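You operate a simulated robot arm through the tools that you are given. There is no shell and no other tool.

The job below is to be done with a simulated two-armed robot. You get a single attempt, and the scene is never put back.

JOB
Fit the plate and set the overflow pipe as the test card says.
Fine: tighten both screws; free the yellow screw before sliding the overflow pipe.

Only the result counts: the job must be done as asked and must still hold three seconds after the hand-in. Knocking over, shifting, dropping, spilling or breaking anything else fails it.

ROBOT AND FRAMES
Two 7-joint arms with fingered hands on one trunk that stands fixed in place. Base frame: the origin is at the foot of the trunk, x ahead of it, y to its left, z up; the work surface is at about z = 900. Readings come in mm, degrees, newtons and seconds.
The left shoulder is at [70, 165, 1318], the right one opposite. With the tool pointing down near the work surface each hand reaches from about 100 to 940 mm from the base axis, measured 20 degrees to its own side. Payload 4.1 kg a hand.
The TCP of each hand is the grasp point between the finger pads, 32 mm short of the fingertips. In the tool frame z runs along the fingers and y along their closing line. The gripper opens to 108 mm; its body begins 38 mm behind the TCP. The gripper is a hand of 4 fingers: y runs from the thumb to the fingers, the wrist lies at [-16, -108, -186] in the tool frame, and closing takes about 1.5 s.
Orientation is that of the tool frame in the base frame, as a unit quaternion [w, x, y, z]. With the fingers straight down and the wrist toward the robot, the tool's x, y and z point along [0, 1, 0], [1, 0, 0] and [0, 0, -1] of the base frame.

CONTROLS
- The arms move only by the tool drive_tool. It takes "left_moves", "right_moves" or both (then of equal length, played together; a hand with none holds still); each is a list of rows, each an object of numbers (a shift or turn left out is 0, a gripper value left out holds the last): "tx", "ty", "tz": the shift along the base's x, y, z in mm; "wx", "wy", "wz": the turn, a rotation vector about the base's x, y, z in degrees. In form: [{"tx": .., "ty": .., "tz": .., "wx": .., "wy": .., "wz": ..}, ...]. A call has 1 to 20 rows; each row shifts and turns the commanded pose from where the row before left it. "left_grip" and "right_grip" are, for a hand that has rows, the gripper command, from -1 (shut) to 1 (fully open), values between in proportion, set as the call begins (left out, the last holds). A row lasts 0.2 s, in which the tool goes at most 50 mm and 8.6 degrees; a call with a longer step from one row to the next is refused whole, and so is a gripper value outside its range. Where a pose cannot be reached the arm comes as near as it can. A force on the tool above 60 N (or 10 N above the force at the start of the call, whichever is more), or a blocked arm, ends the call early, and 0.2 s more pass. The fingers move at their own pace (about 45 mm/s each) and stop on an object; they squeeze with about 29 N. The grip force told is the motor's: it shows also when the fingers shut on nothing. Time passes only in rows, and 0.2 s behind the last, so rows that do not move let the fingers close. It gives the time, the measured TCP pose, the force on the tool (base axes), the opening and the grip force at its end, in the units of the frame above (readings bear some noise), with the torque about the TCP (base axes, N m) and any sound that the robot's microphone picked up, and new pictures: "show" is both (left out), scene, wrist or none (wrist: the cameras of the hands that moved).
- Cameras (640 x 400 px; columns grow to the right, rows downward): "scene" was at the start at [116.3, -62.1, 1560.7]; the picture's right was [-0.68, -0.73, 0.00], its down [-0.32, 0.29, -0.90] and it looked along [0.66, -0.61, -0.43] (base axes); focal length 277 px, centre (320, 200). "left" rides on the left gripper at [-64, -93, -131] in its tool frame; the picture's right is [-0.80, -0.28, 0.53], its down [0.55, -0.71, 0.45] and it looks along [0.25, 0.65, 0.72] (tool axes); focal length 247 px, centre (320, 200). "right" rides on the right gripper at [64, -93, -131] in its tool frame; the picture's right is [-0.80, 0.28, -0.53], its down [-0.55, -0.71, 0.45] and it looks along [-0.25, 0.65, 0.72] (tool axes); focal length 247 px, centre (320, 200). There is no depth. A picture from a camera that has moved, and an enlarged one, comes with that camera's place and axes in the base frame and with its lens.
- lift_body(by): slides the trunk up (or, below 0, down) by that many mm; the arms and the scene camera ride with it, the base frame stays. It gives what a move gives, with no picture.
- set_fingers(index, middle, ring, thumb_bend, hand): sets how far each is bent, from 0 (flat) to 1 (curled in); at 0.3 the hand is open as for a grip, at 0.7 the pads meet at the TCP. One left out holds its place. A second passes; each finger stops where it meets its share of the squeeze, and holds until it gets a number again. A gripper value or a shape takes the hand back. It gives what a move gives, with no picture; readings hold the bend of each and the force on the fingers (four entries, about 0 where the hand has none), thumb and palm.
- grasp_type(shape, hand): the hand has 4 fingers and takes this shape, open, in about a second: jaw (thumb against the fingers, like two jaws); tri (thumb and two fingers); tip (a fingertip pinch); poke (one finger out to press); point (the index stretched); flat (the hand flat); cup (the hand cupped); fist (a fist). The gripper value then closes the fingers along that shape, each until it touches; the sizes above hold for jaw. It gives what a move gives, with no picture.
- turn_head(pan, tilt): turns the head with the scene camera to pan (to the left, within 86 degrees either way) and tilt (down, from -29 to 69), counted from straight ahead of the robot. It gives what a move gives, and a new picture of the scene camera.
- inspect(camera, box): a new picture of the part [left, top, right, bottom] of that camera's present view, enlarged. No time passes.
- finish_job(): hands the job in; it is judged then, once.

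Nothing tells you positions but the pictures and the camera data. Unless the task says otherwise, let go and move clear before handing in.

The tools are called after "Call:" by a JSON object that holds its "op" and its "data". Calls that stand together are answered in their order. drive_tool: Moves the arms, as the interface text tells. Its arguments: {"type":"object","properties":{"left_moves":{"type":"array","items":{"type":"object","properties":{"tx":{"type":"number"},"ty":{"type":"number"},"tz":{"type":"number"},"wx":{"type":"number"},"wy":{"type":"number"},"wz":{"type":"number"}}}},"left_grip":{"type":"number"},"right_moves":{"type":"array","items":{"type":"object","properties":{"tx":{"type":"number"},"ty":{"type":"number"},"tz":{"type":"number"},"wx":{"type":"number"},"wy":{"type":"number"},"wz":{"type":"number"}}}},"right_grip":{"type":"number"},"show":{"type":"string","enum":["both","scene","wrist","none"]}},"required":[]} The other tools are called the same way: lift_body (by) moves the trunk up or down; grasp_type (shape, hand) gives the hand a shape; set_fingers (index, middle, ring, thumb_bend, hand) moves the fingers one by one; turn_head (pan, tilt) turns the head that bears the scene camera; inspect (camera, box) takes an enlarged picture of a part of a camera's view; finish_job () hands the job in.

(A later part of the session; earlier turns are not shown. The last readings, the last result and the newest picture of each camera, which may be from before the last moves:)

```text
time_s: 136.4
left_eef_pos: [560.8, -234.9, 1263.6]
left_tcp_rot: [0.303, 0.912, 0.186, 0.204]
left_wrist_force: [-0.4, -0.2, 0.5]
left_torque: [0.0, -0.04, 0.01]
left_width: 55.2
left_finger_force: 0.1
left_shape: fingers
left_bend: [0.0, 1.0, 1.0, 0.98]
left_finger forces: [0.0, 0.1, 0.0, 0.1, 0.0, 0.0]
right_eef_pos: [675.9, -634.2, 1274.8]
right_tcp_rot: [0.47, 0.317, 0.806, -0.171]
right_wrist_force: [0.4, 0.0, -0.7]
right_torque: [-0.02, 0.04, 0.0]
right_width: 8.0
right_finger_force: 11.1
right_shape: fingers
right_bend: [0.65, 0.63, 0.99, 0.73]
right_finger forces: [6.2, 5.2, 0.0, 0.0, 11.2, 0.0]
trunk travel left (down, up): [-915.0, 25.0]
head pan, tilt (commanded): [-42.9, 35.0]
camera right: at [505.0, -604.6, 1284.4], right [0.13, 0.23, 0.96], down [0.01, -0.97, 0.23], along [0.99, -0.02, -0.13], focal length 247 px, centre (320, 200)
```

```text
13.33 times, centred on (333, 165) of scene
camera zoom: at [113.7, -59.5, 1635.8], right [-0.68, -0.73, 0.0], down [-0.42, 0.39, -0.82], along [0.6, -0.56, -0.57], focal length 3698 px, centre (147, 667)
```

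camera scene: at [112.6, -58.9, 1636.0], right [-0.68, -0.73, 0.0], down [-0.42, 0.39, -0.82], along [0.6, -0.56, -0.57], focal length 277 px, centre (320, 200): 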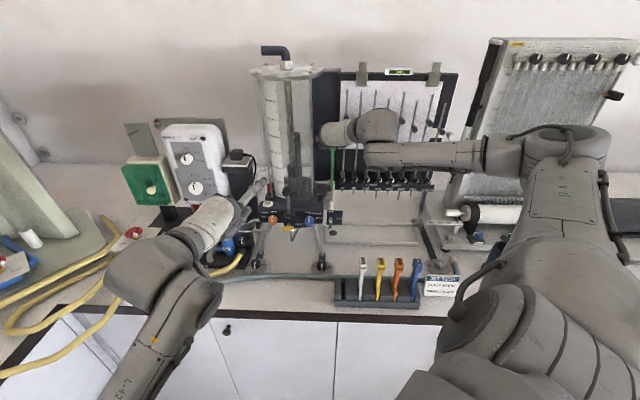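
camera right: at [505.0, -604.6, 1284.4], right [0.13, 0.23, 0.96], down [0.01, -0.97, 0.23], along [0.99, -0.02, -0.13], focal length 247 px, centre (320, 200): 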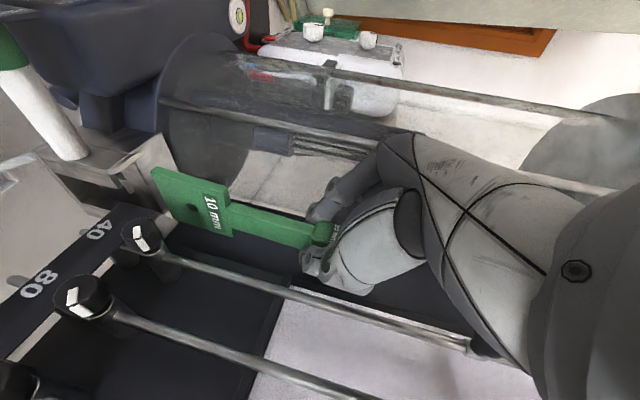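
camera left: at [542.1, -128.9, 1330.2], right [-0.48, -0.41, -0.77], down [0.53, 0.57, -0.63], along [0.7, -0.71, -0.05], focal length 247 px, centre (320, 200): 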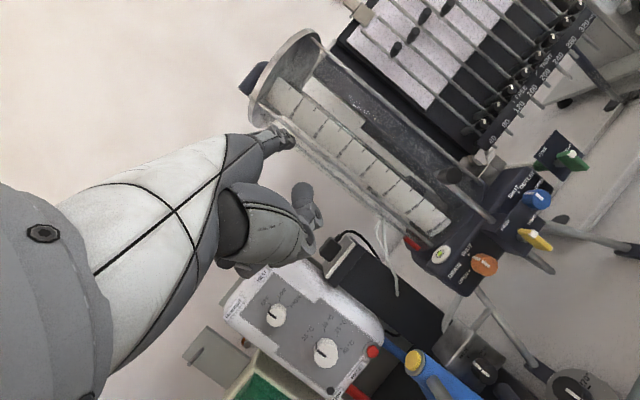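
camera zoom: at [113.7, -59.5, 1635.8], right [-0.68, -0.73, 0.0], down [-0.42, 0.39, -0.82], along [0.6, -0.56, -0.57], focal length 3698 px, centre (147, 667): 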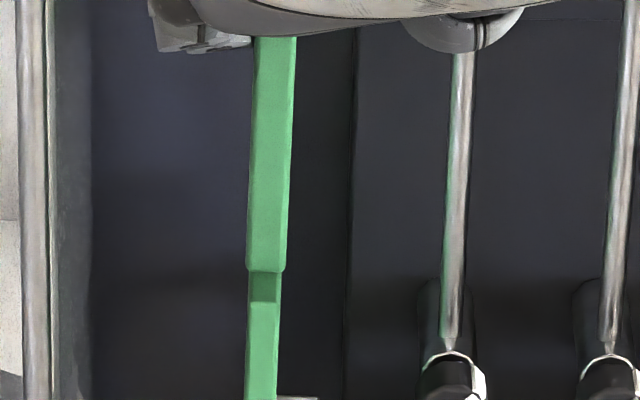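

I now see the front wall's face is flush with the box front (F about 907), so its inner face must be near 911 and the blade has to go about 3 mm further forward. I'll firm up the grip, remove the 1-degree lean, and move 3 mm forward.

Call:
{"op": "set_fingers", "data": {"hand": "right", "index": 0.76, "middle": 0.73, "thumb_bend": 0.82}}

Call:
{"op": "drive_tool", "data": {"right_moves": [{"tx": 1.1, "ty": -1.1, "wx": -0.35, "wy": 0.35}, {"tx": 1.1, "ty": -1.1, "wx": -0.35, "wy": 0.35}, {"tz": 0}], "show": "none"}}

Call:
{"op": "inspect", "data": {"camera": "scene", "box": [318, 168, 342, 190]}}

Call:
{"op": "inspect", "data": {"camera": "right", "box": [100, 140, 220, 250]}}

```text
time_s: 137.4
left_eef_pos: [561.1, -235.7, 1263.4]
left_tcp_rot: [0.303, 0.912, 0.186, 0.204]
left_wrist_force: [-0.1, 1.5, 0.3]
left_torque: [0.0, 0.01, -0.02]
left_width: 55.0
left_finger_force: 0.1
left_shape: fingers
left_bend: [0.0, 1.0, 1.0, 0.98]
left_finger forces: [0.0, 0.1, 0.0, 0.0, 0.0, 0.0]
right_eef_pos: [675.3, -633.7, 1275.8]
right_tcp_rot: [0.469, 0.317, 0.806, -0.171]
right_wrist_force: [-0.7, -0.5, -0.4]
right_torque: [-0.04, 0.03, -0.01]
right_width: 6.5
right_finger_force: 19.3
right_shape: fingers
right_bend: [0.72, 0.63, 0.99, 0.73]
right_finger forces: [9.4, 9.9, 0.1, 0.0, 19.3, 0.1]
trunk travel left (down, up): [-915.0, 25.0]
head pan, tilt (commanded): [-42.9, 35.0]
```

```text
time_s: 138.2
left_eef_pos: [560.7, -235.8, 1263.4]
left_tcp_rot: [0.302, 0.912, 0.186, 0.203]
left_wrist_force: [0.1, 0.4, 0.9]
left_torque: [0.02, 0.01, 0.01]
left_width: 55.0
left_finger_force: 0.1
left_shape: fingers
left_bend: [0.0, 1.0, 1.0, 0.98]
left_finger forces: [0.1, 0.1, 0.0, 0.0, 0.0, 0.0]
right_eef_pos: [678.2, -636.9, 1274.7]
right_tcp_rot: [0.466, 0.314, 0.808, -0.178]
right_wrist_force: [0.4, -0.2, -0.5]
right_torque: [-0.01, -0.03, 0.02]
right_width: 6.8
right_finger_force: 19.5
right_shape: fingers
right_bend: [0.72, 0.63, 0.99, 0.73]
right_finger forces: [9.4, 10.0, 0.1, 0.0, 19.3, 0.1]
trunk travel left (down, up): [-915.0, 25.0]
head pan, tilt (commanded): [-42.9, 35.0]
```

```text
16.00 times, centred on (330, 179) of scene
camera zoom: at [113.5, -59.7, 1635.8], right [-0.68, -0.73, 0.0], down [-0.42, 0.39, -0.82], along [0.6, -0.56, -0.57], focal length 4438 px, centre (160, 536)
```

zoom: 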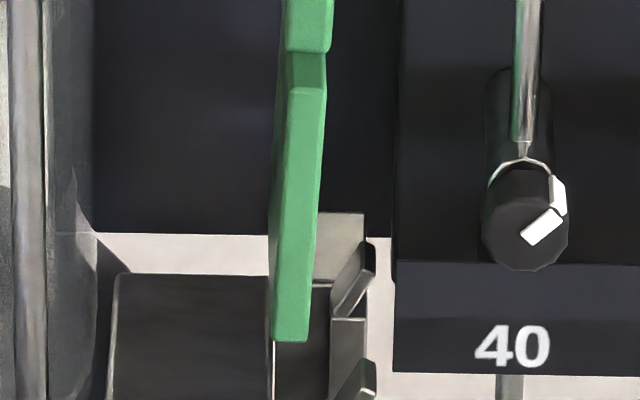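

```text
3.64 times, centred on (160, 195) of right
camera zoom: at [507.6, -607.1, 1286.2], right [0.14, 0.25, 0.96], down [0.02, -0.97, 0.25], along [0.99, -0.02, -0.14], focal length 898 px, centre (902, 218)
```

zoom: 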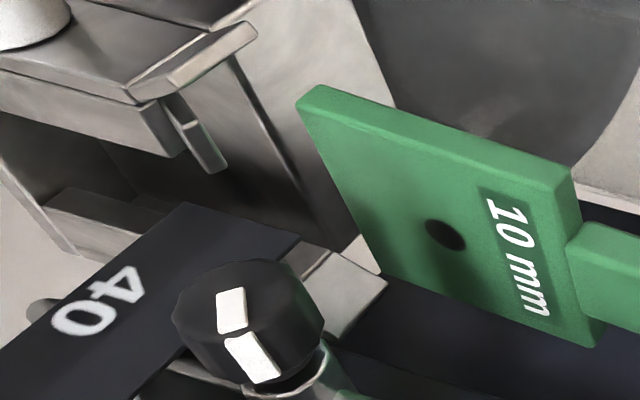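

Squeezing twisted the plate a little (about 2 degrees of yaw and lean). I'll correct that in the hand pose.

Call:
{"op": "drive_tool", "data": {"right_moves": [{"tx": 0.2, "ty": 0.2, "wx": -0.45, "wy": 0.45, "wz": -1}, {"tx": 0.2, "ty": 0.2, "wx": -0.45, "wy": 0.45, "wz": -1}, {"tz": 0}], "show": "none"}}

Call:
{"op": "inspect", "data": {"camera": "scene", "box": [318, 168, 342, 190]}}

Call:
{"op": "inspect", "data": {"camera": "right", "box": [100, 140, 220, 250]}}

```text
time_s: 139.0
left_eef_pos: [560.5, -235.9, 1263.6]
left_tcp_rot: [0.303, 0.912, 0.186, 0.203]
left_wrist_force: [0.0, -0.9, -0.6]
left_torque: [0.02, 0.02, -0.02]
left_width: 55.0
left_finger_force: 0.1
left_shape: fingers
left_bend: [0.0, 1.0, 1.0, 0.98]
left_finger forces: [0.0, 0.0, 0.1, 0.1, 0.1, 0.0]
right_eef_pos: [678.8, -634.6, 1274.8]
right_tcp_rot: [0.46, 0.322, 0.804, -0.195]
right_wrist_force: [-0.3, 0.5, -0.2]
right_torque: [0.0, 0.01, -0.03]
right_width: 6.7
right_finger_force: 19.6
right_shape: fingers
right_bend: [0.72, 0.63, 0.99, 0.73]
right_finger forces: [9.5, 10.0, 0.0, 0.0, 19.3, 0.0]
trunk travel left (down, up): [-915.0, 25.0]
head pan, tilt (commanded): [-42.9, 35.0]
```

```text
16.00 times, centred on (330, 179) of scene
camera zoom: at [113.5, -59.7, 1635.8], right [-0.68, -0.73, 0.0], down [-0.42, 0.39, -0.82], along [0.6, -0.56, -0.57], focal length 4438 px, centre (160, 536)
```

zoom: 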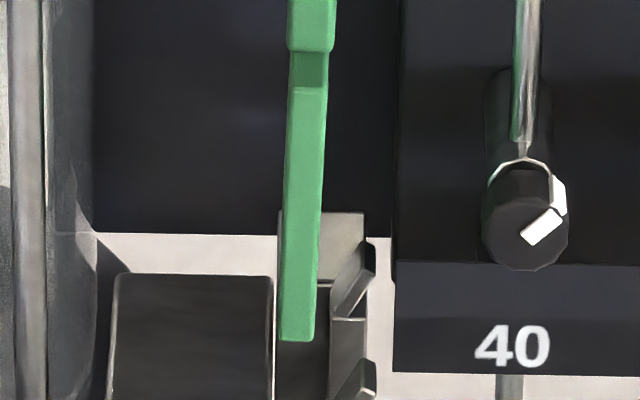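

```text
3.64 times, centred on (160, 195) of right
camera zoom: at [509.7, -600.1, 1288.4], right [0.17, 0.26, 0.95], down [-0.01, -0.96, 0.26], along [0.99, -0.06, -0.16], focal length 898 px, centre (902, 218)
```

zoom: 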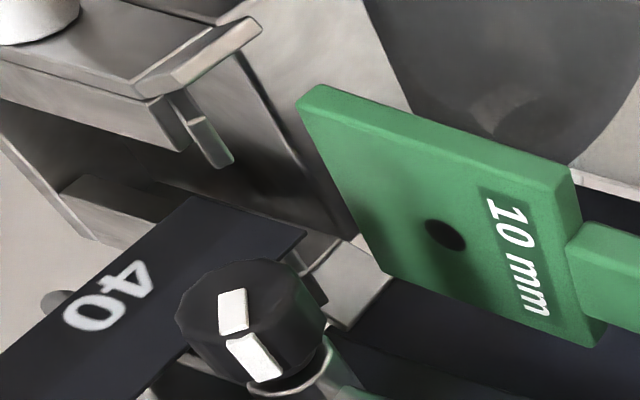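

Call:
{"op": "drive_tool", "data": {"right_moves": [{"tx": -0.85, "ty": -0.85}, {"tz": -6}, {"tz": -6}, {"tz": -4}, {"tz": -3}], "show": "none"}}

Call:
{"op": "inspect", "data": {"camera": "scene", "box": [318, 172, 342, 194]}}

Call:
{"op": "inspect", "data": {"camera": "right", "box": [100, 140, 220, 250]}}

```text
time_s: 140.2
left_eef_pos: [560.7, -235.8, 1264.2]
left_tcp_rot: [0.302, 0.912, 0.186, 0.204]
left_wrist_force: [0.4, -0.2, 0.0]
left_torque: [0.05, 0.01, 0.02]
left_width: 55.2
left_finger_force: 0.0
left_shape: fingers
left_bend: [0.0, 1.0, 1.0, 0.98]
left_finger forces: [0.0, 0.0, 0.0, 0.0, 0.0, 0.0]
right_eef_pos: [677.5, -636.6, 1256.7]
right_tcp_rot: [0.459, 0.322, 0.805, -0.195]
right_wrist_force: [-0.4, -0.3, -0.4]
right_torque: [0.01, -0.04, -0.01]
right_width: 6.7
right_finger_force: 19.3
right_shape: fingers
right_bend: [0.72, 0.63, 0.99, 0.73]
right_finger forces: [9.4, 10.0, 0.0, 0.0, 19.3, 0.0]
trunk travel left (down, up): [-915.0, 25.0]
head pan, tilt (commanded): [-42.9, 35.0]
```

```text
16.00 times, centred on (330, 183) of scene
camera zoom: at [113.7, -59.7, 1635.8], right [-0.68, -0.73, 0.0], down [-0.42, 0.39, -0.82], along [0.6, -0.56, -0.57], focal length 4438 px, centre (160, 472)
```

zoom: 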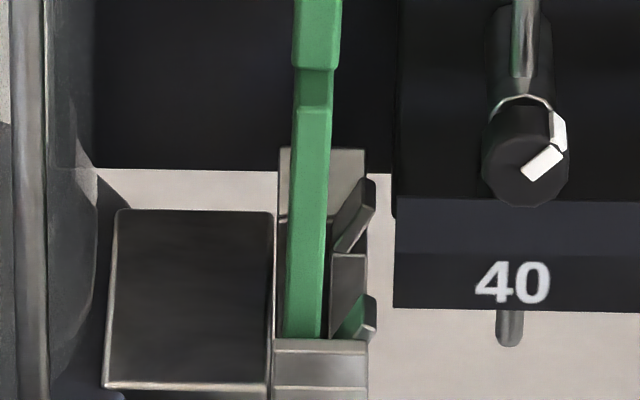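

```text
3.64 times, centred on (160, 195) of right
camera zoom: at [508.9, -601.2, 1268.9], right [0.17, 0.26, 0.95], down [-0.01, -0.96, 0.26], along [0.99, -0.06, -0.16], focal length 898 px, centre (902, 218)
```

zoom: 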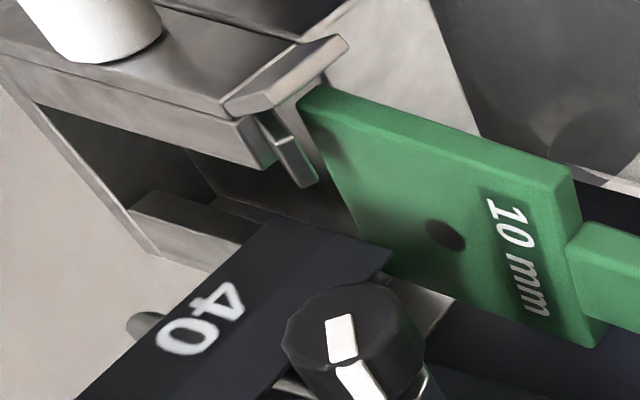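

Good: no contact and a visible gap between the blade and the front wall. Continuing down slowly.

Call:
{"op": "drive_tool", "data": {"right_moves": [{"tz": -3}, {"tz": -3}, {"tz": -3}], "show": "none"}}

Call:
{"op": "inspect", "data": {"camera": "right", "box": [100, 140, 220, 250]}}

```text
time_s: 141.0
left_eef_pos: [560.8, -236.7, 1263.7]
left_tcp_rot: [0.302, 0.912, 0.187, 0.204]
left_wrist_force: [0.6, -0.1, 0.4]
left_torque: [0.0, 0.02, 0.0]
left_width: 55.2
left_finger_force: 0.1
left_shape: fingers
left_bend: [0.0, 1.0, 1.0, 0.98]
left_finger forces: [0.1, 0.0, 0.1, 0.0, 0.1, 0.1]
right_eef_pos: [678.6, -636.1, 1247.4]
right_tcp_rot: [0.459, 0.322, 0.805, -0.194]
right_wrist_force: [-0.1, 0.4, -1.0]
right_torque: [0.01, 0.03, 0.03]
right_width: 6.6
right_finger_force: 18.3
right_shape: fingers
right_bend: [0.72, 0.63, 0.99, 0.73]
right_finger forces: [9.3, 10.0, 0.0, 0.0, 19.3, 0.1]
trunk travel left (down, up): [-915.0, 25.0]
head pan, tilt (commanded): [-42.9, 35.0]
```

```text
3.64 times, centred on (160, 195) of right
camera zoom: at [508.8, -600.8, 1259.6], right [0.17, 0.26, 0.95], down [-0.01, -0.97, 0.26], along [0.99, -0.06, -0.16], focal length 898 px, centre (902, 218)
```

zoom: 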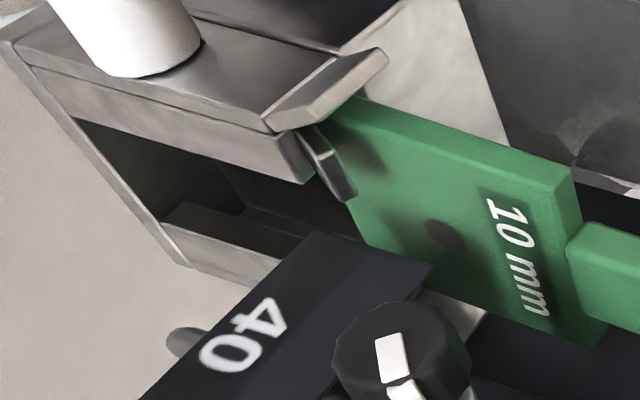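

Past the earlier blocking height with no force. Continuing.

Call:
{"op": "drive_tool", "data": {"right_moves": [{"tz": -4}, {"tz": -4}, {"tz": -4}], "show": "none"}}

Call:
{"op": "inspect", "data": {"camera": "right", "box": [100, 140, 220, 250]}}

Call:
{"op": "inspect", "data": {"camera": "scene", "box": [318, 172, 342, 194]}}

```text
time_s: 141.8
left_eef_pos: [561.9, -235.4, 1263.7]
left_tcp_rot: [0.303, 0.912, 0.186, 0.203]
left_wrist_force: [-0.5, 0.2, 0.5]
left_torque: [0.02, 0.02, 0.01]
left_width: 55.1
left_finger_force: 0.0
left_shape: fingers
left_bend: [0.0, 1.0, 1.0, 0.98]
left_finger forces: [0.1, 0.1, 0.0, 0.0, 0.1, 0.0]
right_eef_pos: [677.8, -636.0, 1234.9]
right_tcp_rot: [0.459, 0.322, 0.805, -0.194]
right_wrist_force: [0.4, 1.0, 0.0]
right_torque: [-0.03, 0.0, -0.03]
right_width: 6.5
right_finger_force: 19.7
right_shape: fingers
right_bend: [0.72, 0.63, 0.99, 0.73]
right_finger forces: [9.4, 10.0, 0.1, 0.0, 19.3, 0.0]
trunk travel left (down, up): [-915.0, 25.0]
head pan, tilt (commanded): [-42.9, 35.0]
```

```text
3.64 times, centred on (160, 195) of right
camera zoom: at [508.9, -601.0, 1248.2], right [0.17, 0.26, 0.95], down [-0.01, -0.97, 0.26], along [0.99, -0.06, -0.16], focal length 898 px, centre (902, 218)
```

zoom: 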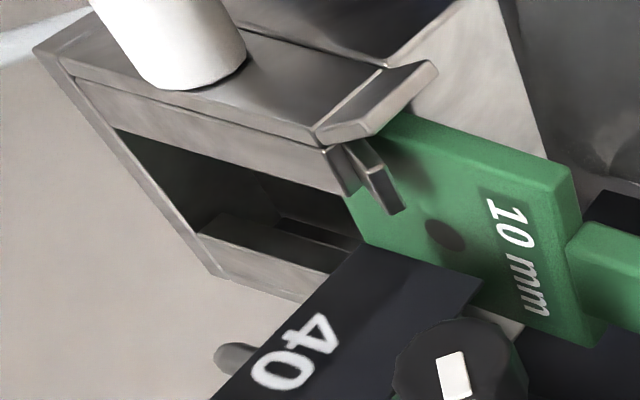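

```text
16.00 times, centred on (330, 183) of scene
camera zoom: at [113.6, -59.6, 1635.8], right [-0.68, -0.73, 0.0], down [-0.42, 0.39, -0.82], along [0.6, -0.56, -0.57], focal length 4438 px, centre (160, 472)
```

zoom: 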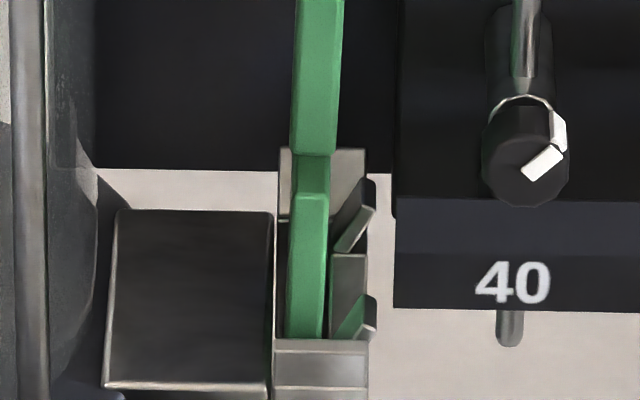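

It's sliding in nicely. I'll keep lowering, checking clearance between the thumb and the needle clamps.

Call:
{"op": "drive_tool", "data": {"right_moves": [{"tz": -4}, {"tz": -4}, {"tz": -4}], "show": "wrist"}}

Call:
{"op": "inspect", "data": {"camera": "left", "box": [370, 80, 470, 200]}}

Call:
{"op": "inspect", "data": {"camera": "scene", "box": [310, 140, 370, 195]}}

```text
time_s: 142.6
left_eef_pos: [560.8, -235.6, 1263.9]
left_tcp_rot: [0.303, 0.912, 0.186, 0.203]
left_wrist_force: [0.3, 1.2, 0.2]
left_torque: [0.01, 0.01, -0.02]
left_width: 54.9
left_finger_force: 0.1
left_shape: fingers
left_bend: [0.0, 1.0, 1.0, 0.98]
left_finger forces: [0.0, 0.0, 0.0, 0.0, 0.1, 0.0]
right_eef_pos: [677.3, -636.5, 1223.1]
right_tcp_rot: [0.459, 0.322, 0.805, -0.194]
right_wrist_force: [0.2, 0.2, -1.2]
right_torque: [0.0, 0.0, 0.0]
right_width: 6.8
right_finger_force: 19.6
right_shape: fingers
right_bend: [0.72, 0.63, 0.99, 0.73]
right_finger forces: [9.4, 10.0, 0.0, 0.0, 19.2, 0.0]
trunk travel left (down, up): [-915.0, 25.0]
head pan, tilt (commanded): [-42.9, 35.0]
camera right: at [508.9, -601.7, 1236.0], right [0.17, 0.26, 0.95], down [-0.01, -0.96, 0.26], along [0.99, -0.06, -0.16], focal length 247 px, centre (320, 200)
```

right: 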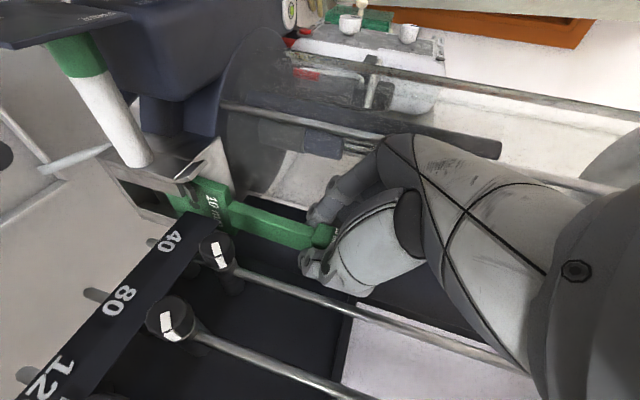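

```text
3.33 times, centred on (420, 140) of left
camera zoom: at [423.3, -133.3, 1285.1], right [-0.48, -0.41, -0.77], down [0.53, 0.57, -0.63], along [0.7, -0.71, -0.06], focal length 823 px, centre (-13, 400)
```

zoom: 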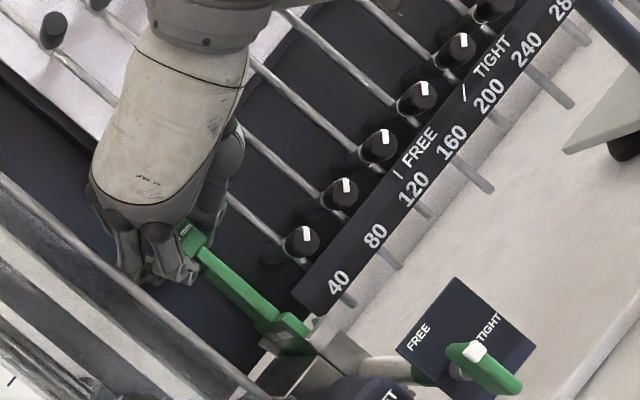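

```text
7.27 times, centred on (340, 168) of scene
camera zoom: at [113.6, -59.7, 1635.8], right [-0.68, -0.73, 0.0], down [-0.42, 0.39, -0.82], along [0.6, -0.56, -0.57], focal length 2017 px, centre (174, 436)
```

zoom: 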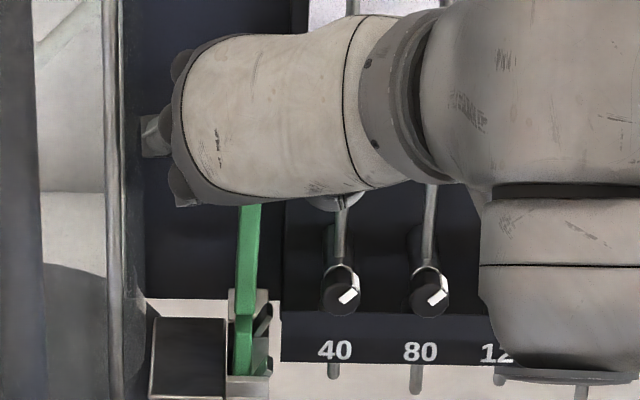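

Call:
{"op": "drive_tool", "data": {"right_moves": [{"tz": -4}, {"tz": -4}, {"tz": -4}], "show": "none"}}

Call:
{"op": "inspect", "data": {"camera": "right", "box": [140, 140, 360, 320]}}

```text
time_s: 143.4
left_eef_pos: [561.1, -234.8, 1263.4]
left_tcp_rot: [0.303, 0.912, 0.186, 0.203]
left_wrist_force: [-0.6, -0.2, -0.2]
left_torque: [0.02, 0.01, -0.03]
left_width: 55.3
left_finger_force: 0.1
left_shape: fingers
left_bend: [0.0, 1.0, 1.0, 0.98]
left_finger forces: [0.1, 0.1, 0.0, 0.0, 0.0, 0.0]
right_eef_pos: [677.9, -635.9, 1211.0]
right_tcp_rot: [0.459, 0.322, 0.804, -0.195]
right_wrist_force: [-0.7, -0.9, -0.1]
right_torque: [-0.03, 0.02, 0.04]
right_width: 6.6
right_finger_force: 19.3
right_shape: fingers
right_bend: [0.72, 0.63, 0.99, 0.73]
right_finger forces: [9.4, 10.0, 0.1, 0.0, 19.3, 0.0]
trunk travel left (down, up): [-915.0, 25.0]
head pan, tilt (commanded): [-42.9, 35.0]
```

```text
2.22 times, centred on (250, 230) of right
camera zoom: at [509.6, -601.6, 1224.0], right [0.17, 0.26, 0.95], down [-0.01, -0.96, 0.26], along [0.99, -0.06, -0.16], focal length 549 px, centre (476, 133)
```

zoom: 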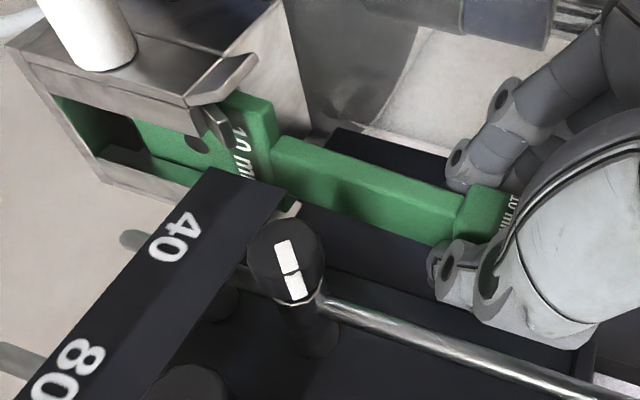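

The blade now fills the window with its orifice visible. A bit more to reach the bottom.

Call:
{"op": "drive_tool", "data": {"right_moves": [{"tz": -3}, {"tz": -3}], "show": "none"}}

Call:
{"op": "drive_tool", "data": {"right_moves": [{"tz": -2}, {"tz": -2}], "show": "none"}}

Call:
{"op": "inspect", "data": {"camera": "right", "box": [140, 140, 360, 320]}}

```text
time_s: 144.0
left_eef_pos: [561.4, -235.3, 1263.4]
left_tcp_rot: [0.303, 0.913, 0.185, 0.203]
left_wrist_force: [-0.1, -0.9, -0.6]
left_torque: [0.01, -0.03, 0.0]
left_width: 54.9
left_finger_force: 0.1
left_shape: fingers
left_bend: [0.0, 1.0, 1.0, 0.98]
left_finger forces: [0.1, 0.0, 0.1, 0.0, 0.0, 0.0]
right_eef_pos: [676.9, -636.2, 1204.0]
right_tcp_rot: [0.459, 0.322, 0.805, -0.194]
right_wrist_force: [1.0, -0.4, -1.4]
right_torque: [0.0, 0.0, 0.0]
right_width: 6.8
right_finger_force: 19.2
right_shape: fingers
right_bend: [0.72, 0.63, 0.99, 0.73]
right_finger forces: [9.4, 10.0, 0.0, 0.0, 19.3, 0.0]
trunk travel left (down, up): [-915.0, 25.0]
head pan, tilt (commanded): [-42.9, 35.0]
```

```text
time_s: 144.6
left_eef_pos: [561.5, -234.8, 1263.3]
left_tcp_rot: [0.302, 0.912, 0.187, 0.204]
left_wrist_force: [-1.3, 0.7, 0.4]
left_torque: [-0.03, 0.02, 0.01]
left_width: 55.2
left_finger_force: 0.0
left_shape: fingers
left_bend: [0.0, 1.0, 1.0, 0.98]
left_finger forces: [0.0, 0.1, 0.0, 0.0, 0.1, 0.0]
right_eef_pos: [677.4, -637.2, 1202.2]
right_tcp_rot: [0.459, 0.322, 0.804, -0.195]
right_wrist_force: [-0.3, 1.0, -0.9]
right_torque: [0.05, 0.01, -0.02]
right_width: 7.1
right_finger_force: 19.4
right_shape: fingers
right_bend: [0.72, 0.63, 0.99, 0.73]
right_finger forces: [9.5, 10.0, 0.0, 0.0, 19.4, 0.0]
trunk travel left (down, up): [-915.0, 25.0]
head pan, tilt (commanded): [-42.9, 35.0]
```

```text
2.22 times, centred on (250, 230) of right
camera zoom: at [508.2, -601.3, 1214.5], right [0.17, 0.26, 0.95], down [-0.01, -0.96, 0.26], along [0.99, -0.06, -0.16], focal length 549 px, centre (476, 133)
```

zoom: 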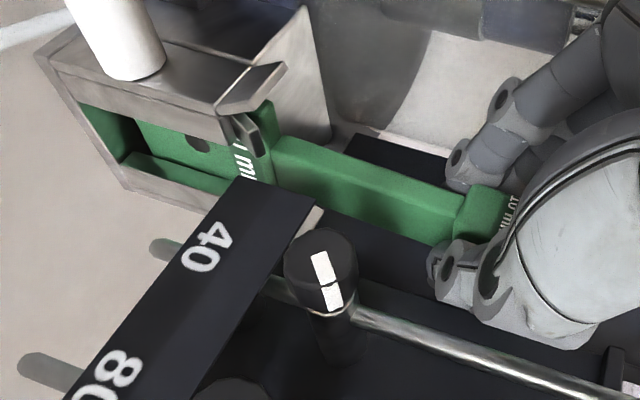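

Call:
{"op": "drive_tool", "data": {"right_moves": [{"tz": -2}, {"tz": -2}], "show": "none"}}

Call:
{"op": "drive_tool", "data": {"right_moves": [{"tz": -2}, {"tz": -2}], "show": "none"}}

Call:
{"op": "inspect", "data": {"camera": "right", "box": [140, 140, 360, 320]}}

Call:
{"op": "inspect", "data": {"camera": "scene", "box": [310, 140, 370, 195]}}

```text
time_s: 145.2
left_eef_pos: [562.7, -236.0, 1264.1]
left_tcp_rot: [0.302, 0.913, 0.186, 0.203]
left_wrist_force: [-0.5, -0.1, -0.2]
left_torque: [-0.01, 0.02, 0.0]
left_width: 55.3
left_finger_force: 0.0
left_shape: fingers
left_bend: [0.0, 1.0, 1.0, 0.98]
left_finger forces: [0.0, 0.0, 0.1, 0.1, 0.0, 0.0]
right_eef_pos: [677.8, -636.6, 1195.8]
right_tcp_rot: [0.459, 0.322, 0.805, -0.194]
right_wrist_force: [0.5, 0.0, -0.1]
right_torque: [-0.01, 0.02, 0.03]
right_width: 6.9
right_finger_force: 19.4
right_shape: fingers
right_bend: [0.72, 0.63, 0.99, 0.73]
right_finger forces: [9.4, 10.0, 0.0, 0.0, 19.3, 0.0]
trunk travel left (down, up): [-915.0, 25.0]
head pan, tilt (commanded): [-42.9, 35.0]
```

```text
time_s: 145.8
left_eef_pos: [559.9, -234.7, 1263.7]
left_tcp_rot: [0.303, 0.912, 0.185, 0.204]
left_wrist_force: [0.2, 0.5, 0.8]
left_torque: [0.02, -0.01, -0.01]
left_width: 55.2
left_finger_force: 0.2
left_shape: fingers
left_bend: [0.0, 1.0, 1.0, 0.98]
left_finger forces: [0.0, 0.1, 0.1, 0.1, 0.0, 0.1]
right_eef_pos: [677.7, -635.6, 1194.9]
right_tcp_rot: [0.461, 0.323, 0.804, -0.194]
right_wrist_force: [-1.0, 0.8, 3.6]
right_torque: [-0.03, -0.07, 0.0]
right_width: 6.6
right_finger_force: 20.1
right_shape: fingers
right_bend: [0.72, 0.63, 0.99, 0.73]
right_finger forces: [9.5, 10.1, 0.1, 0.0, 19.5, 0.1]
trunk travel left (down, up): [-915.0, 25.0]
head pan, tilt (commanded): [-42.9, 35.0]
```

```text
2.22 times, centred on (250, 230) of right
camera zoom: at [508.3, -599.9, 1207.6], right [0.16, 0.26, 0.95], down [-0.01, -0.96, 0.26], along [0.99, -0.06, -0.15], focal length 549 px, centre (476, 133)
```

zoom: 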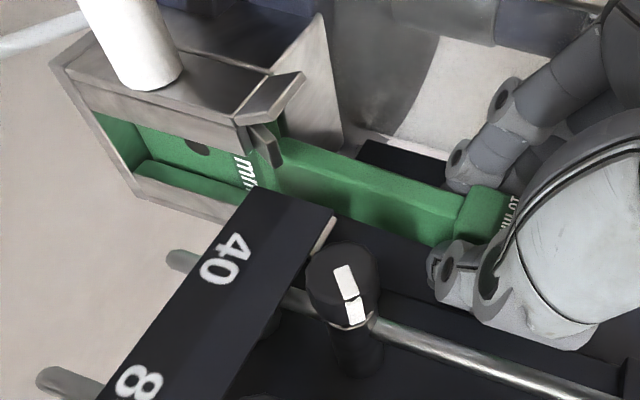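

```text
7.27 times, centred on (340, 168) of scene
camera zoom: at [112.4, -58.5, 1636.0], right [-0.68, -0.73, 0.0], down [-0.42, 0.39, -0.82], along [0.6, -0.56, -0.57], focal length 2017 px, centre (174, 436)
```

zoom: 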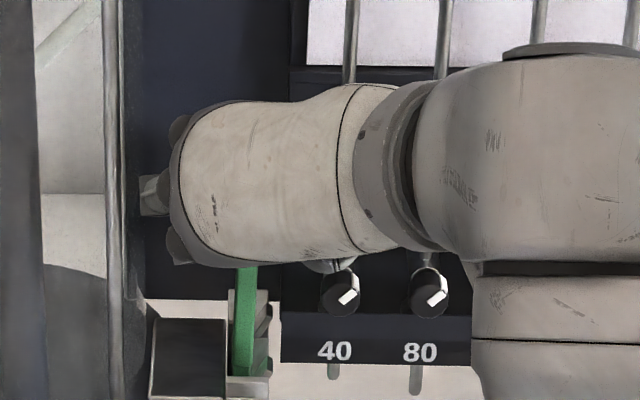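

Contact with the bottom (3.6 N). I'll press slightly to confirm it's seated.

Call:
{"op": "drive_tool", "data": {"right_moves": [{"tz": -1.5}, {"tz": 0}], "show": "none"}}

Call:
{"op": "inspect", "data": {"camera": "right", "box": [140, 140, 260, 250]}}

Call:
{"op": "inspect", "data": {"camera": "left", "box": [395, 140, 465, 200]}}

Call:
{"op": "inspect", "data": {"camera": "scene", "box": [318, 172, 342, 194]}}

```text
time_s: 146.4
left_eef_pos: [560.6, -234.9, 1264.6]
left_tcp_rot: [0.304, 0.912, 0.185, 0.203]
left_wrist_force: [0.1, -0.8, 0.0]
left_torque: [0.02, -0.02, -0.01]
left_width: 54.9
left_finger_force: 0.0
left_shape: fingers
left_bend: [0.0, 1.0, 1.0, 0.98]
left_finger forces: [0.1, 0.0, 0.1, 0.0, 0.0, 0.0]
right_eef_pos: [676.5, -634.9, 1193.6]
right_tcp_rot: [0.46, 0.322, 0.804, -0.194]
right_wrist_force: [-1.8, 1.0, 10.6]
right_torque: [-0.13, -0.16, -0.02]
right_width: 6.4
right_finger_force: 19.7
right_shape: fingers
right_bend: [0.72, 0.63, 0.99, 0.73]
right_finger forces: [10.0, 10.1, 0.0, 0.0, 20.0, 0.0]
trunk travel left (down, up): [-915.0, 25.0]
head pan, tilt (commanded): [-42.9, 35.0]
```

```text
3.64 times, centred on (200, 195) of right
camera zoom: at [507.6, -599.7, 1206.7], right [0.16, 0.26, 0.95], down [-0.01, -0.96, 0.26], along [0.99, -0.06, -0.15], focal length 898 px, centre (756, 218)
```

zoom: 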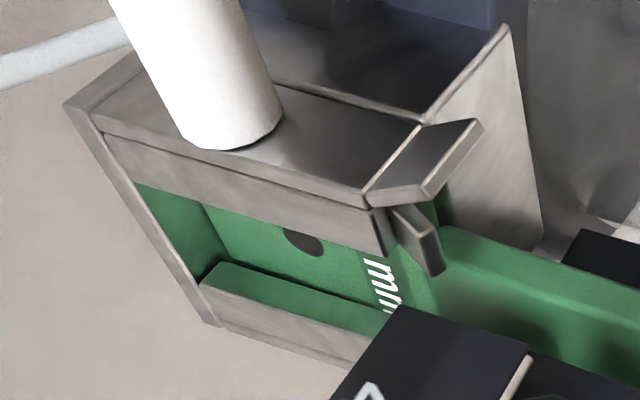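

```text
6.67 times, centred on (430, 170) of left
camera zoom: at [421.8, -131.8, 1285.9], right [-0.48, -0.41, -0.77], down [0.53, 0.57, -0.63], along [0.7, -0.71, -0.05], focal length 1646 px, centre (-413, 400)
```

zoom: 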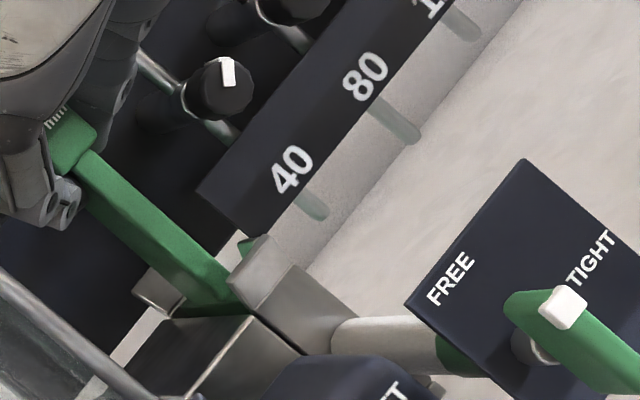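

```text
16.00 times, centred on (330, 183) of scene
camera zoom: at [111.6, -57.8, 1636.1], right [-0.68, -0.73, 0.0], down [-0.42, 0.39, -0.82], along [0.6, -0.56, -0.57], focal length 4438 px, centre (160, 472)
```

zoom: 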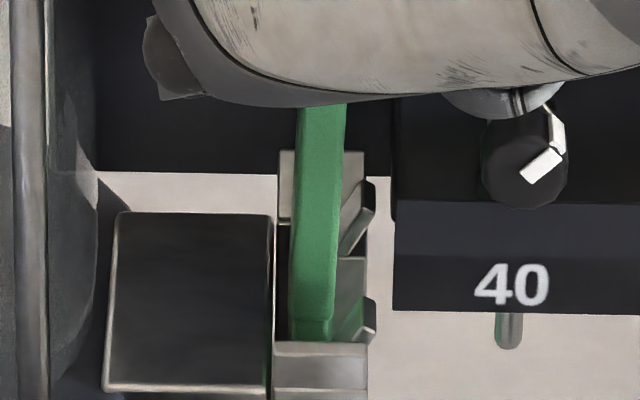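

The plate is seated in its holder (10 N against the bottom). I'll take the load off, then open the digits just enough to clear the handle.

Call:
{"op": "drive_tool", "data": {"right_moves": [{"tz": 1.5}, {"tz": 0}], "show": "none"}}

Call:
{"op": "set_fingers", "data": {"hand": "right", "index": 0.6, "middle": 0.56, "thumb_bend": 0.7}}

Call:
{"op": "inspect", "data": {"camera": "right", "box": [200, 140, 400, 320]}}

```text
time_s: 147.0
left_eef_pos: [559.5, -235.0, 1264.2]
left_tcp_rot: [0.304, 0.912, 0.186, 0.204]
left_wrist_force: [0.2, -0.1, -0.2]
left_torque: [-0.01, -0.02, 0.0]
left_width: 54.9
left_finger_force: 0.1
left_shape: fingers
left_bend: [0.0, 1.0, 1.0, 0.98]
left_finger forces: [0.1, 0.0, 0.0, 0.0, 0.1, 0.0]
right_eef_pos: [676.0, -634.8, 1193.9]
right_tcp_rot: [0.46, 0.321, 0.805, -0.195]
right_wrist_force: [-1.1, -0.4, 6.1]
right_torque: [-0.07, -0.08, -0.02]
right_width: 6.5
right_finger_force: 19.8
right_shape: fingers
right_bend: [0.72, 0.63, 0.99, 0.73]
right_finger forces: [9.8, 10.0, 0.0, 0.1, 19.8, 0.1]
trunk travel left (down, up): [-915.0, 25.0]
head pan, tilt (commanded): [-42.9, 35.0]
```

```text
time_s: 148.0
left_eef_pos: [559.6, -235.4, 1263.8]
left_tcp_rot: [0.303, 0.913, 0.185, 0.203]
left_wrist_force: [0.1, 0.2, 0.3]
left_torque: [0.03, -0.01, -0.04]
left_width: 55.1
left_finger_force: 0.0
left_shape: fingers
left_bend: [0.0, 1.0, 1.0, 0.98]
left_finger forces: [0.0, 0.0, 0.1, 0.0, 0.0, 0.0]
right_eef_pos: [675.9, -637.2, 1193.1]
right_tcp_rot: [0.458, 0.323, 0.805, -0.195]
right_wrist_force: [-5.1, -1.9, -1.1]
right_torque: [-0.04, 0.0, 0.17]
right_width: 16.9
right_finger_force: 3.9
right_shape: fingers
right_bend: [0.6, 0.58, 0.99, 0.7]
right_finger forces: [0.0, 6.4, 0.0, 0.0, 0.5, 0.0]
trunk travel left (down, up): [-915.0, 25.0]
head pan, tilt (commanded): [-42.9, 35.0]
```

```text
2.22 times, centred on (300, 230) of right
camera zoom: at [507.7, -601.8, 1206.1], right [0.17, 0.26, 0.95], down [-0.01, -0.97, 0.26], along [0.99, -0.06, -0.16], focal length 549 px, centre (364, 133)
```

zoom: 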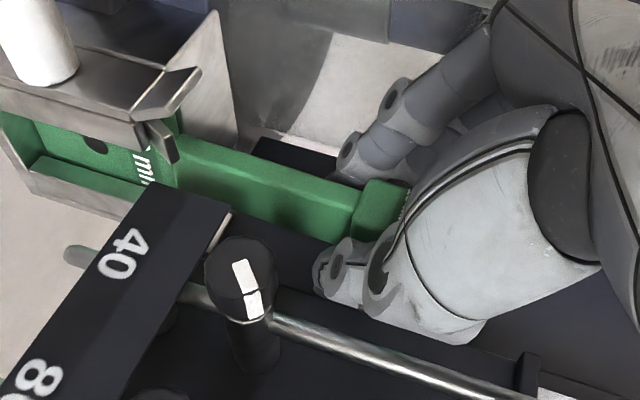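

The middle finger's knuckle touches the tie-rod lightly (5 N). Backing straight out frees it, so I'll withdraw toward the robot in small steps.

Call:
{"op": "drive_tool", "data": {"right_moves": [{"tx": -3.5, "ty": 3}, {"tx": -3.5, "ty": 3}], "show": "none"}}

Call:
{"op": "inspect", "data": {"camera": "right", "box": [200, 140, 400, 320]}}

Call:
{"op": "inspect", "data": {"camera": "left", "box": [380, 120, 460, 200]}}

```text
time_s: 148.6
left_eef_pos: [561.2, -235.3, 1263.9]
left_tcp_rot: [0.303, 0.912, 0.186, 0.203]
left_wrist_force: [0.1, -0.1, -0.9]
left_torque: [-0.02, -0.04, -0.04]
left_width: 55.3
left_finger_force: 0.1
left_shape: fingers
left_bend: [0.0, 1.0, 1.0, 0.98]
left_finger forces: [0.1, 0.0, 0.0, 0.0, 0.0, 0.0]
right_eef_pos: [671.0, -629.9, 1194.2]
right_tcp_rot: [0.46, 0.322, 0.804, -0.195]
right_wrist_force: [-1.2, -0.9, 0.0]
right_torque: [0.04, -0.01, 0.01]
right_width: 16.6
right_finger_force: 0.7
right_shape: fingers
right_bend: [0.6, 0.57, 0.99, 0.7]
right_finger forces: [0.4, 1.3, 0.1, 0.0, 0.2, 0.1]
trunk travel left (down, up): [-915.0, 25.0]
head pan, tilt (commanded): [-42.9, 35.0]
```

```text
2.22 times, centred on (300, 230) of right
camera zoom: at [501.7, -594.6, 1206.9], right [0.16, 0.26, 0.95], down [-0.01, -0.96, 0.26], along [0.99, -0.06, -0.16], focal length 549 px, centre (364, 133)
```

zoom: 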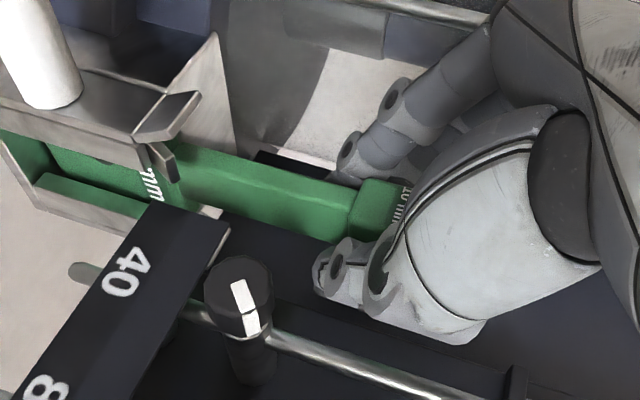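

```text
5.00 times, centred on (420, 160) of left
camera zoom: at [422.9, -132.8, 1285.4], right [-0.48, -0.41, -0.77], down [0.53, 0.57, -0.63], along [0.7, -0.71, -0.05], focal length 1235 px, centre (-180, 400)
```

zoom: 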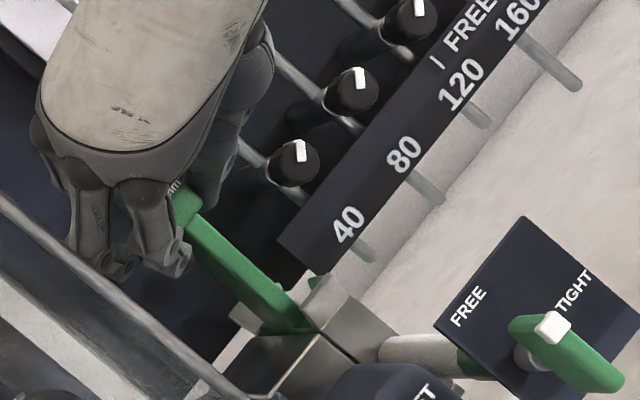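

Call:
{"op": "drive_tool", "data": {"right_moves": [{"tx": -4, "ty": 4}, {"tx": -4, "ty": 4}, {"tx": -4, "ty": 4}, {"tx": -4, "ty": 4}], "show": "none"}}

Call:
{"op": "inspect", "data": {"camera": "right", "box": [200, 140, 400, 320]}}

```text
time_s: 149.6
left_eef_pos: [560.5, -235.8, 1264.3]
left_tcp_rot: [0.303, 0.913, 0.185, 0.203]
left_wrist_force: [-0.2, -0.2, 0.7]
left_torque: [0.04, -0.03, -0.01]
left_width: 54.9
left_finger_force: 0.1
left_shape: fingers
left_bend: [0.0, 1.0, 1.0, 0.98]
left_finger forces: [0.1, 0.1, 0.1, 0.1, 0.1, 0.1]
right_eef_pos: [652.7, -615.9, 1193.6]
right_tcp_rot: [0.459, 0.323, 0.804, -0.195]
right_wrist_force: [-0.6, 0.1, 0.0]
right_torque: [-0.02, -0.01, 0.0]
right_width: 16.7
right_finger_force: 0.1
right_shape: fingers
right_bend: [0.6, 0.56, 0.99, 0.7]
right_finger forces: [0.0, 0.0, 0.1, 0.0, 0.1, 0.1]
trunk travel left (down, up): [-915.0, 25.0]
head pan, tilt (commanded): [-42.9, 35.0]
```

```text
2.22 times, centred on (300, 230) of right
camera zoom: at [484.4, -579.2, 1206.4], right [0.17, 0.26, 0.95], down [-0.01, -0.96, 0.26], along [0.99, -0.06, -0.16], focal length 549 px, centre (364, 133)
```

zoom: 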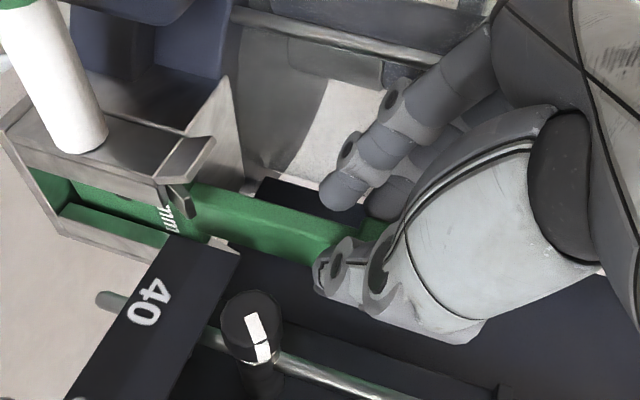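

Call:
{"op": "drive_tool", "data": {"right_moves": [{"tx": -5, "ty": 5}, {"tx": -5, "ty": 5}, {"tx": -5, "ty": 5}, {"tx": -8, "ty": 8}, {"tx": -10, "ty": 10}, {"tx": -15, "ty": 15}, {"tx": -20, "ty": 15, "tz": 10}, {"tx": -20, "ty": 15, "tz": 15}], "show": "both"}}

Call:
{"op": "inspect", "data": {"camera": "scene", "box": [300, 130, 370, 200]}}

Call:
{"op": "inspect", "data": {"camera": "left", "box": [370, 100, 490, 220]}}

```text
time_s: 151.4
left_eef_pos: [559.6, -235.1, 1264.0]
left_tcp_rot: [0.303, 0.912, 0.186, 0.204]
left_wrist_force: [-0.6, 0.1, 0.5]
left_torque: [0.01, 0.0, 0.01]
left_width: 55.0
left_finger_force: 0.1
left_shape: fingers
left_bend: [0.0, 1.0, 1.0, 0.98]
left_finger forces: [0.0, 0.0, 0.0, 0.1, 0.1, 0.0]
right_eef_pos: [566.1, -535.0, 1219.3]
right_tcp_rot: [0.46, 0.322, 0.804, -0.195]
right_wrist_force: [0.1, -0.7, 0.2]
right_torque: [-0.01, -0.02, 0.02]
right_width: 16.4
right_finger_force: 0.1
right_shape: fingers
right_bend: [0.6, 0.56, 0.99, 0.7]
right_finger forces: [0.0, 0.1, 0.0, 0.0, 0.0, 0.0]
trunk travel left (down, up): [-915.0, 25.0]
head pan, tilt (commanded): [-42.9, 35.0]
camera scene: at [112.0, -58.5, 1636.0], right [-0.68, -0.73, 0.0], down [-0.42, 0.39, -0.82], along [0.6, -0.56, -0.57], focal length 277 px, centre (320, 200)
camera right: at [396.3, -499.8, 1231.0], right [0.17, 0.26, 0.95], down [-0.01, -0.96, 0.26], along [0.99, -0.06, -0.16], focal length 247 px, centre (320, 200)
```

scene: 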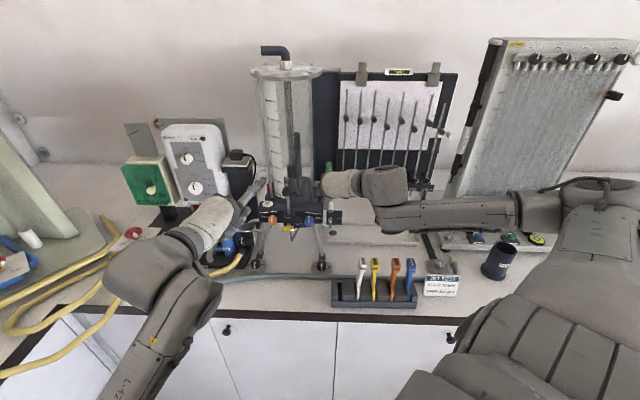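
right: 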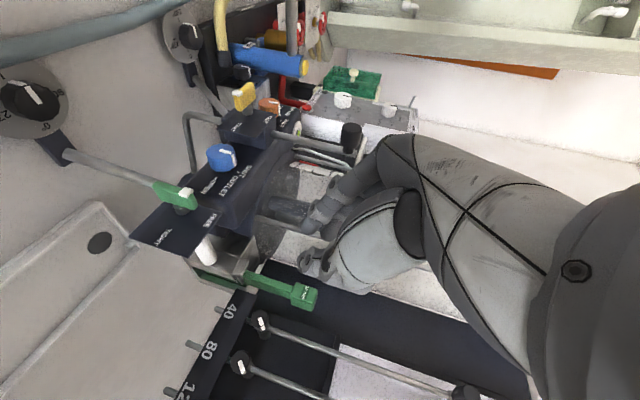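

```text
5.71 times, centred on (335, 165) of scene
camera zoom: at [112.0, -58.5, 1636.0], right [-0.68, -0.73, 0.0], down [-0.42, 0.39, -0.82], along [0.6, -0.56, -0.57], focal length 1585 px, centre (234, 400)
```

zoom: 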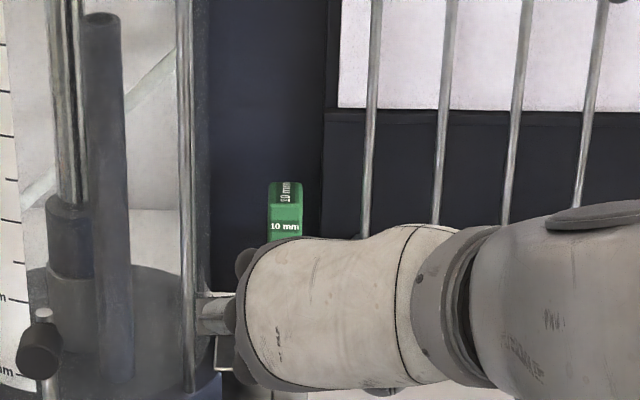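

```text
3.33 times, centred on (430, 160) of left
camera zoom: at [422.0, -132.3, 1285.7], right [-0.48, -0.41, -0.77], down [0.53, 0.57, -0.63], along [0.7, -0.71, -0.05], focal length 823 px, centre (-47, 333)
```

zoom: 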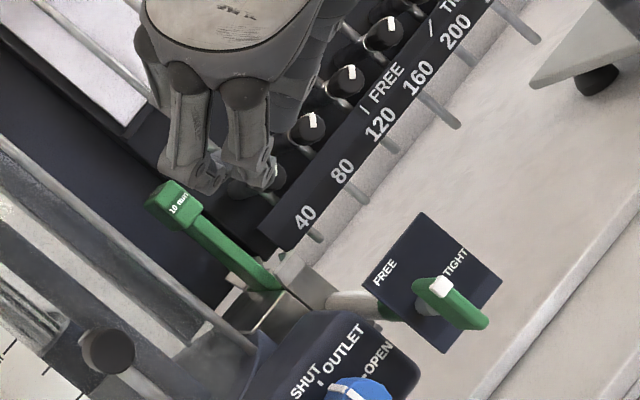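

The plate stands in its holder and the hand is clear. For the green screw I'll use the left index again: raise the right hand (keeping its camera on the scene) and lower the trunk to the height that suited the left arm.

Call:
{"op": "drive_tool", "data": {"right_moves": [{"tx": -13, "ty": 2.6, "tz": 33}, {"tx": -13, "ty": 2.6, "tz": 33}, {"tx": -13, "ty": 2.6, "tz": 33}, {"tx": -13, "ty": 2.6, "tz": 33}, {"tx": -13, "ty": 2.6, "tz": 33}, {"tx": -13, "ty": 2.6, "tz": 33}, {"tx": -13, "ty": 2.6, "tz": 33}], "show": "none"}}

Call:
{"op": "lift_body", "data": {"by": -230}}

Call:
{"op": "inspect", "data": {"camera": "right", "box": [0, 0, 640, 400]}}

Call:
{"op": "inspect", "data": {"camera": "scene", "box": [0, 0, 640, 400]}}

```text
time_s: 153.0
left_eef_pos: [561.0, -235.6, 1263.3]
left_tcp_rot: [0.302, 0.913, 0.185, 0.203]
left_wrist_force: [-0.4, -0.3, 0.1]
left_torque: [0.03, 0.03, 0.03]
left_width: 55.1
left_finger_force: 0.1
left_shape: fingers
left_bend: [0.0, 1.0, 1.0, 0.98]
left_finger forces: [0.0, 0.1, 0.0, 0.0, 0.0, 0.0]
right_eef_pos: [476.2, -517.7, 1449.5]
right_tcp_rot: [0.46, 0.322, 0.804, -0.194]
right_wrist_force: [0.9, 0.7, 0.5]
right_torque: [0.01, -0.01, -0.01]
right_width: 16.4
right_finger_force: 0.0
right_shape: fingers
right_bend: [0.6, 0.56, 0.99, 0.7]
right_finger forces: [0.0, 0.1, 0.0, 0.0, 0.1, 0.1]
trunk travel left (down, up): [-915.0, 25.0]
head pan, tilt (commanded): [-42.9, 35.0]
```

```text
time_s: 155.4
left_eef_pos: [561.8, -233.8, 1034.0]
left_tcp_rot: [0.303, 0.912, 0.186, 0.203]
left_wrist_force: [-0.4, 0.6, 0.4]
left_torque: [-0.02, 0.01, 0.02]
left_width: 55.2
left_finger_force: 0.1
left_shape: fingers
left_bend: [0.0, 1.0, 1.0, 0.98]
left_finger forces: [0.1, 0.0, 0.1, 0.1, 0.0, 0.1]
right_eef_pos: [475.7, -517.0, 1219.7]
right_tcp_rot: [0.46, 0.322, 0.804, -0.194]
right_wrist_force: [-0.2, 0.3, -0.5]
right_torque: [-0.01, -0.01, 0.05]
right_width: 16.3
right_finger_force: 0.0
right_shape: fingers
right_bend: [0.6, 0.56, 0.99, 0.7]
right_finger forces: [0.1, 0.0, 0.1, 0.1, 0.0, 0.1]
trunk travel left (down, up): [-685.0, 255.0]
head pan, tilt (commanded): [-42.9, 35.0]
```

```text
1.00 times, centred on (320, 200) of right (not enlarged: the box is as wide or as high as the picture)
camera zoom: at [307.0, -482.4, 1231.9], right [0.17, 0.26, 0.95], down [-0.01, -0.96, 0.26], along [0.99, -0.06, -0.16], focal length 247 px, centre (320, 200)
```

zoom: 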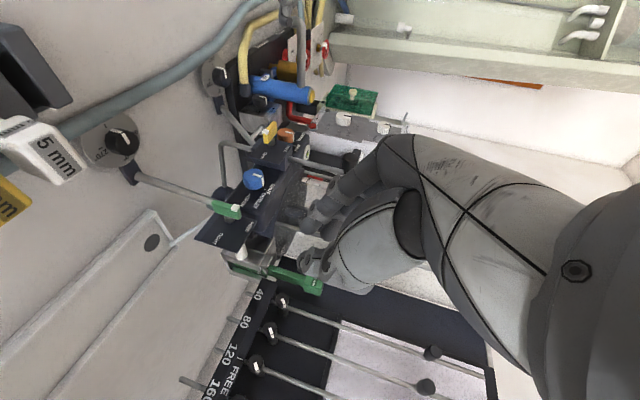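

```text
1.00 times, centred on (320, 200) of scene (not enlarged: the box is as wide or as high as the picture)
camera zoom: at [113.2, -59.3, 1405.9], right [-0.68, -0.73, 0.0], down [-0.42, 0.39, -0.82], along [0.6, -0.56, -0.57], focal length 277 px, centre (320, 200)
```

zoom: 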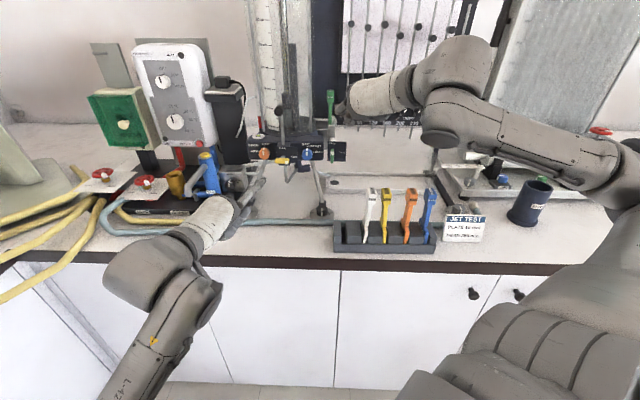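

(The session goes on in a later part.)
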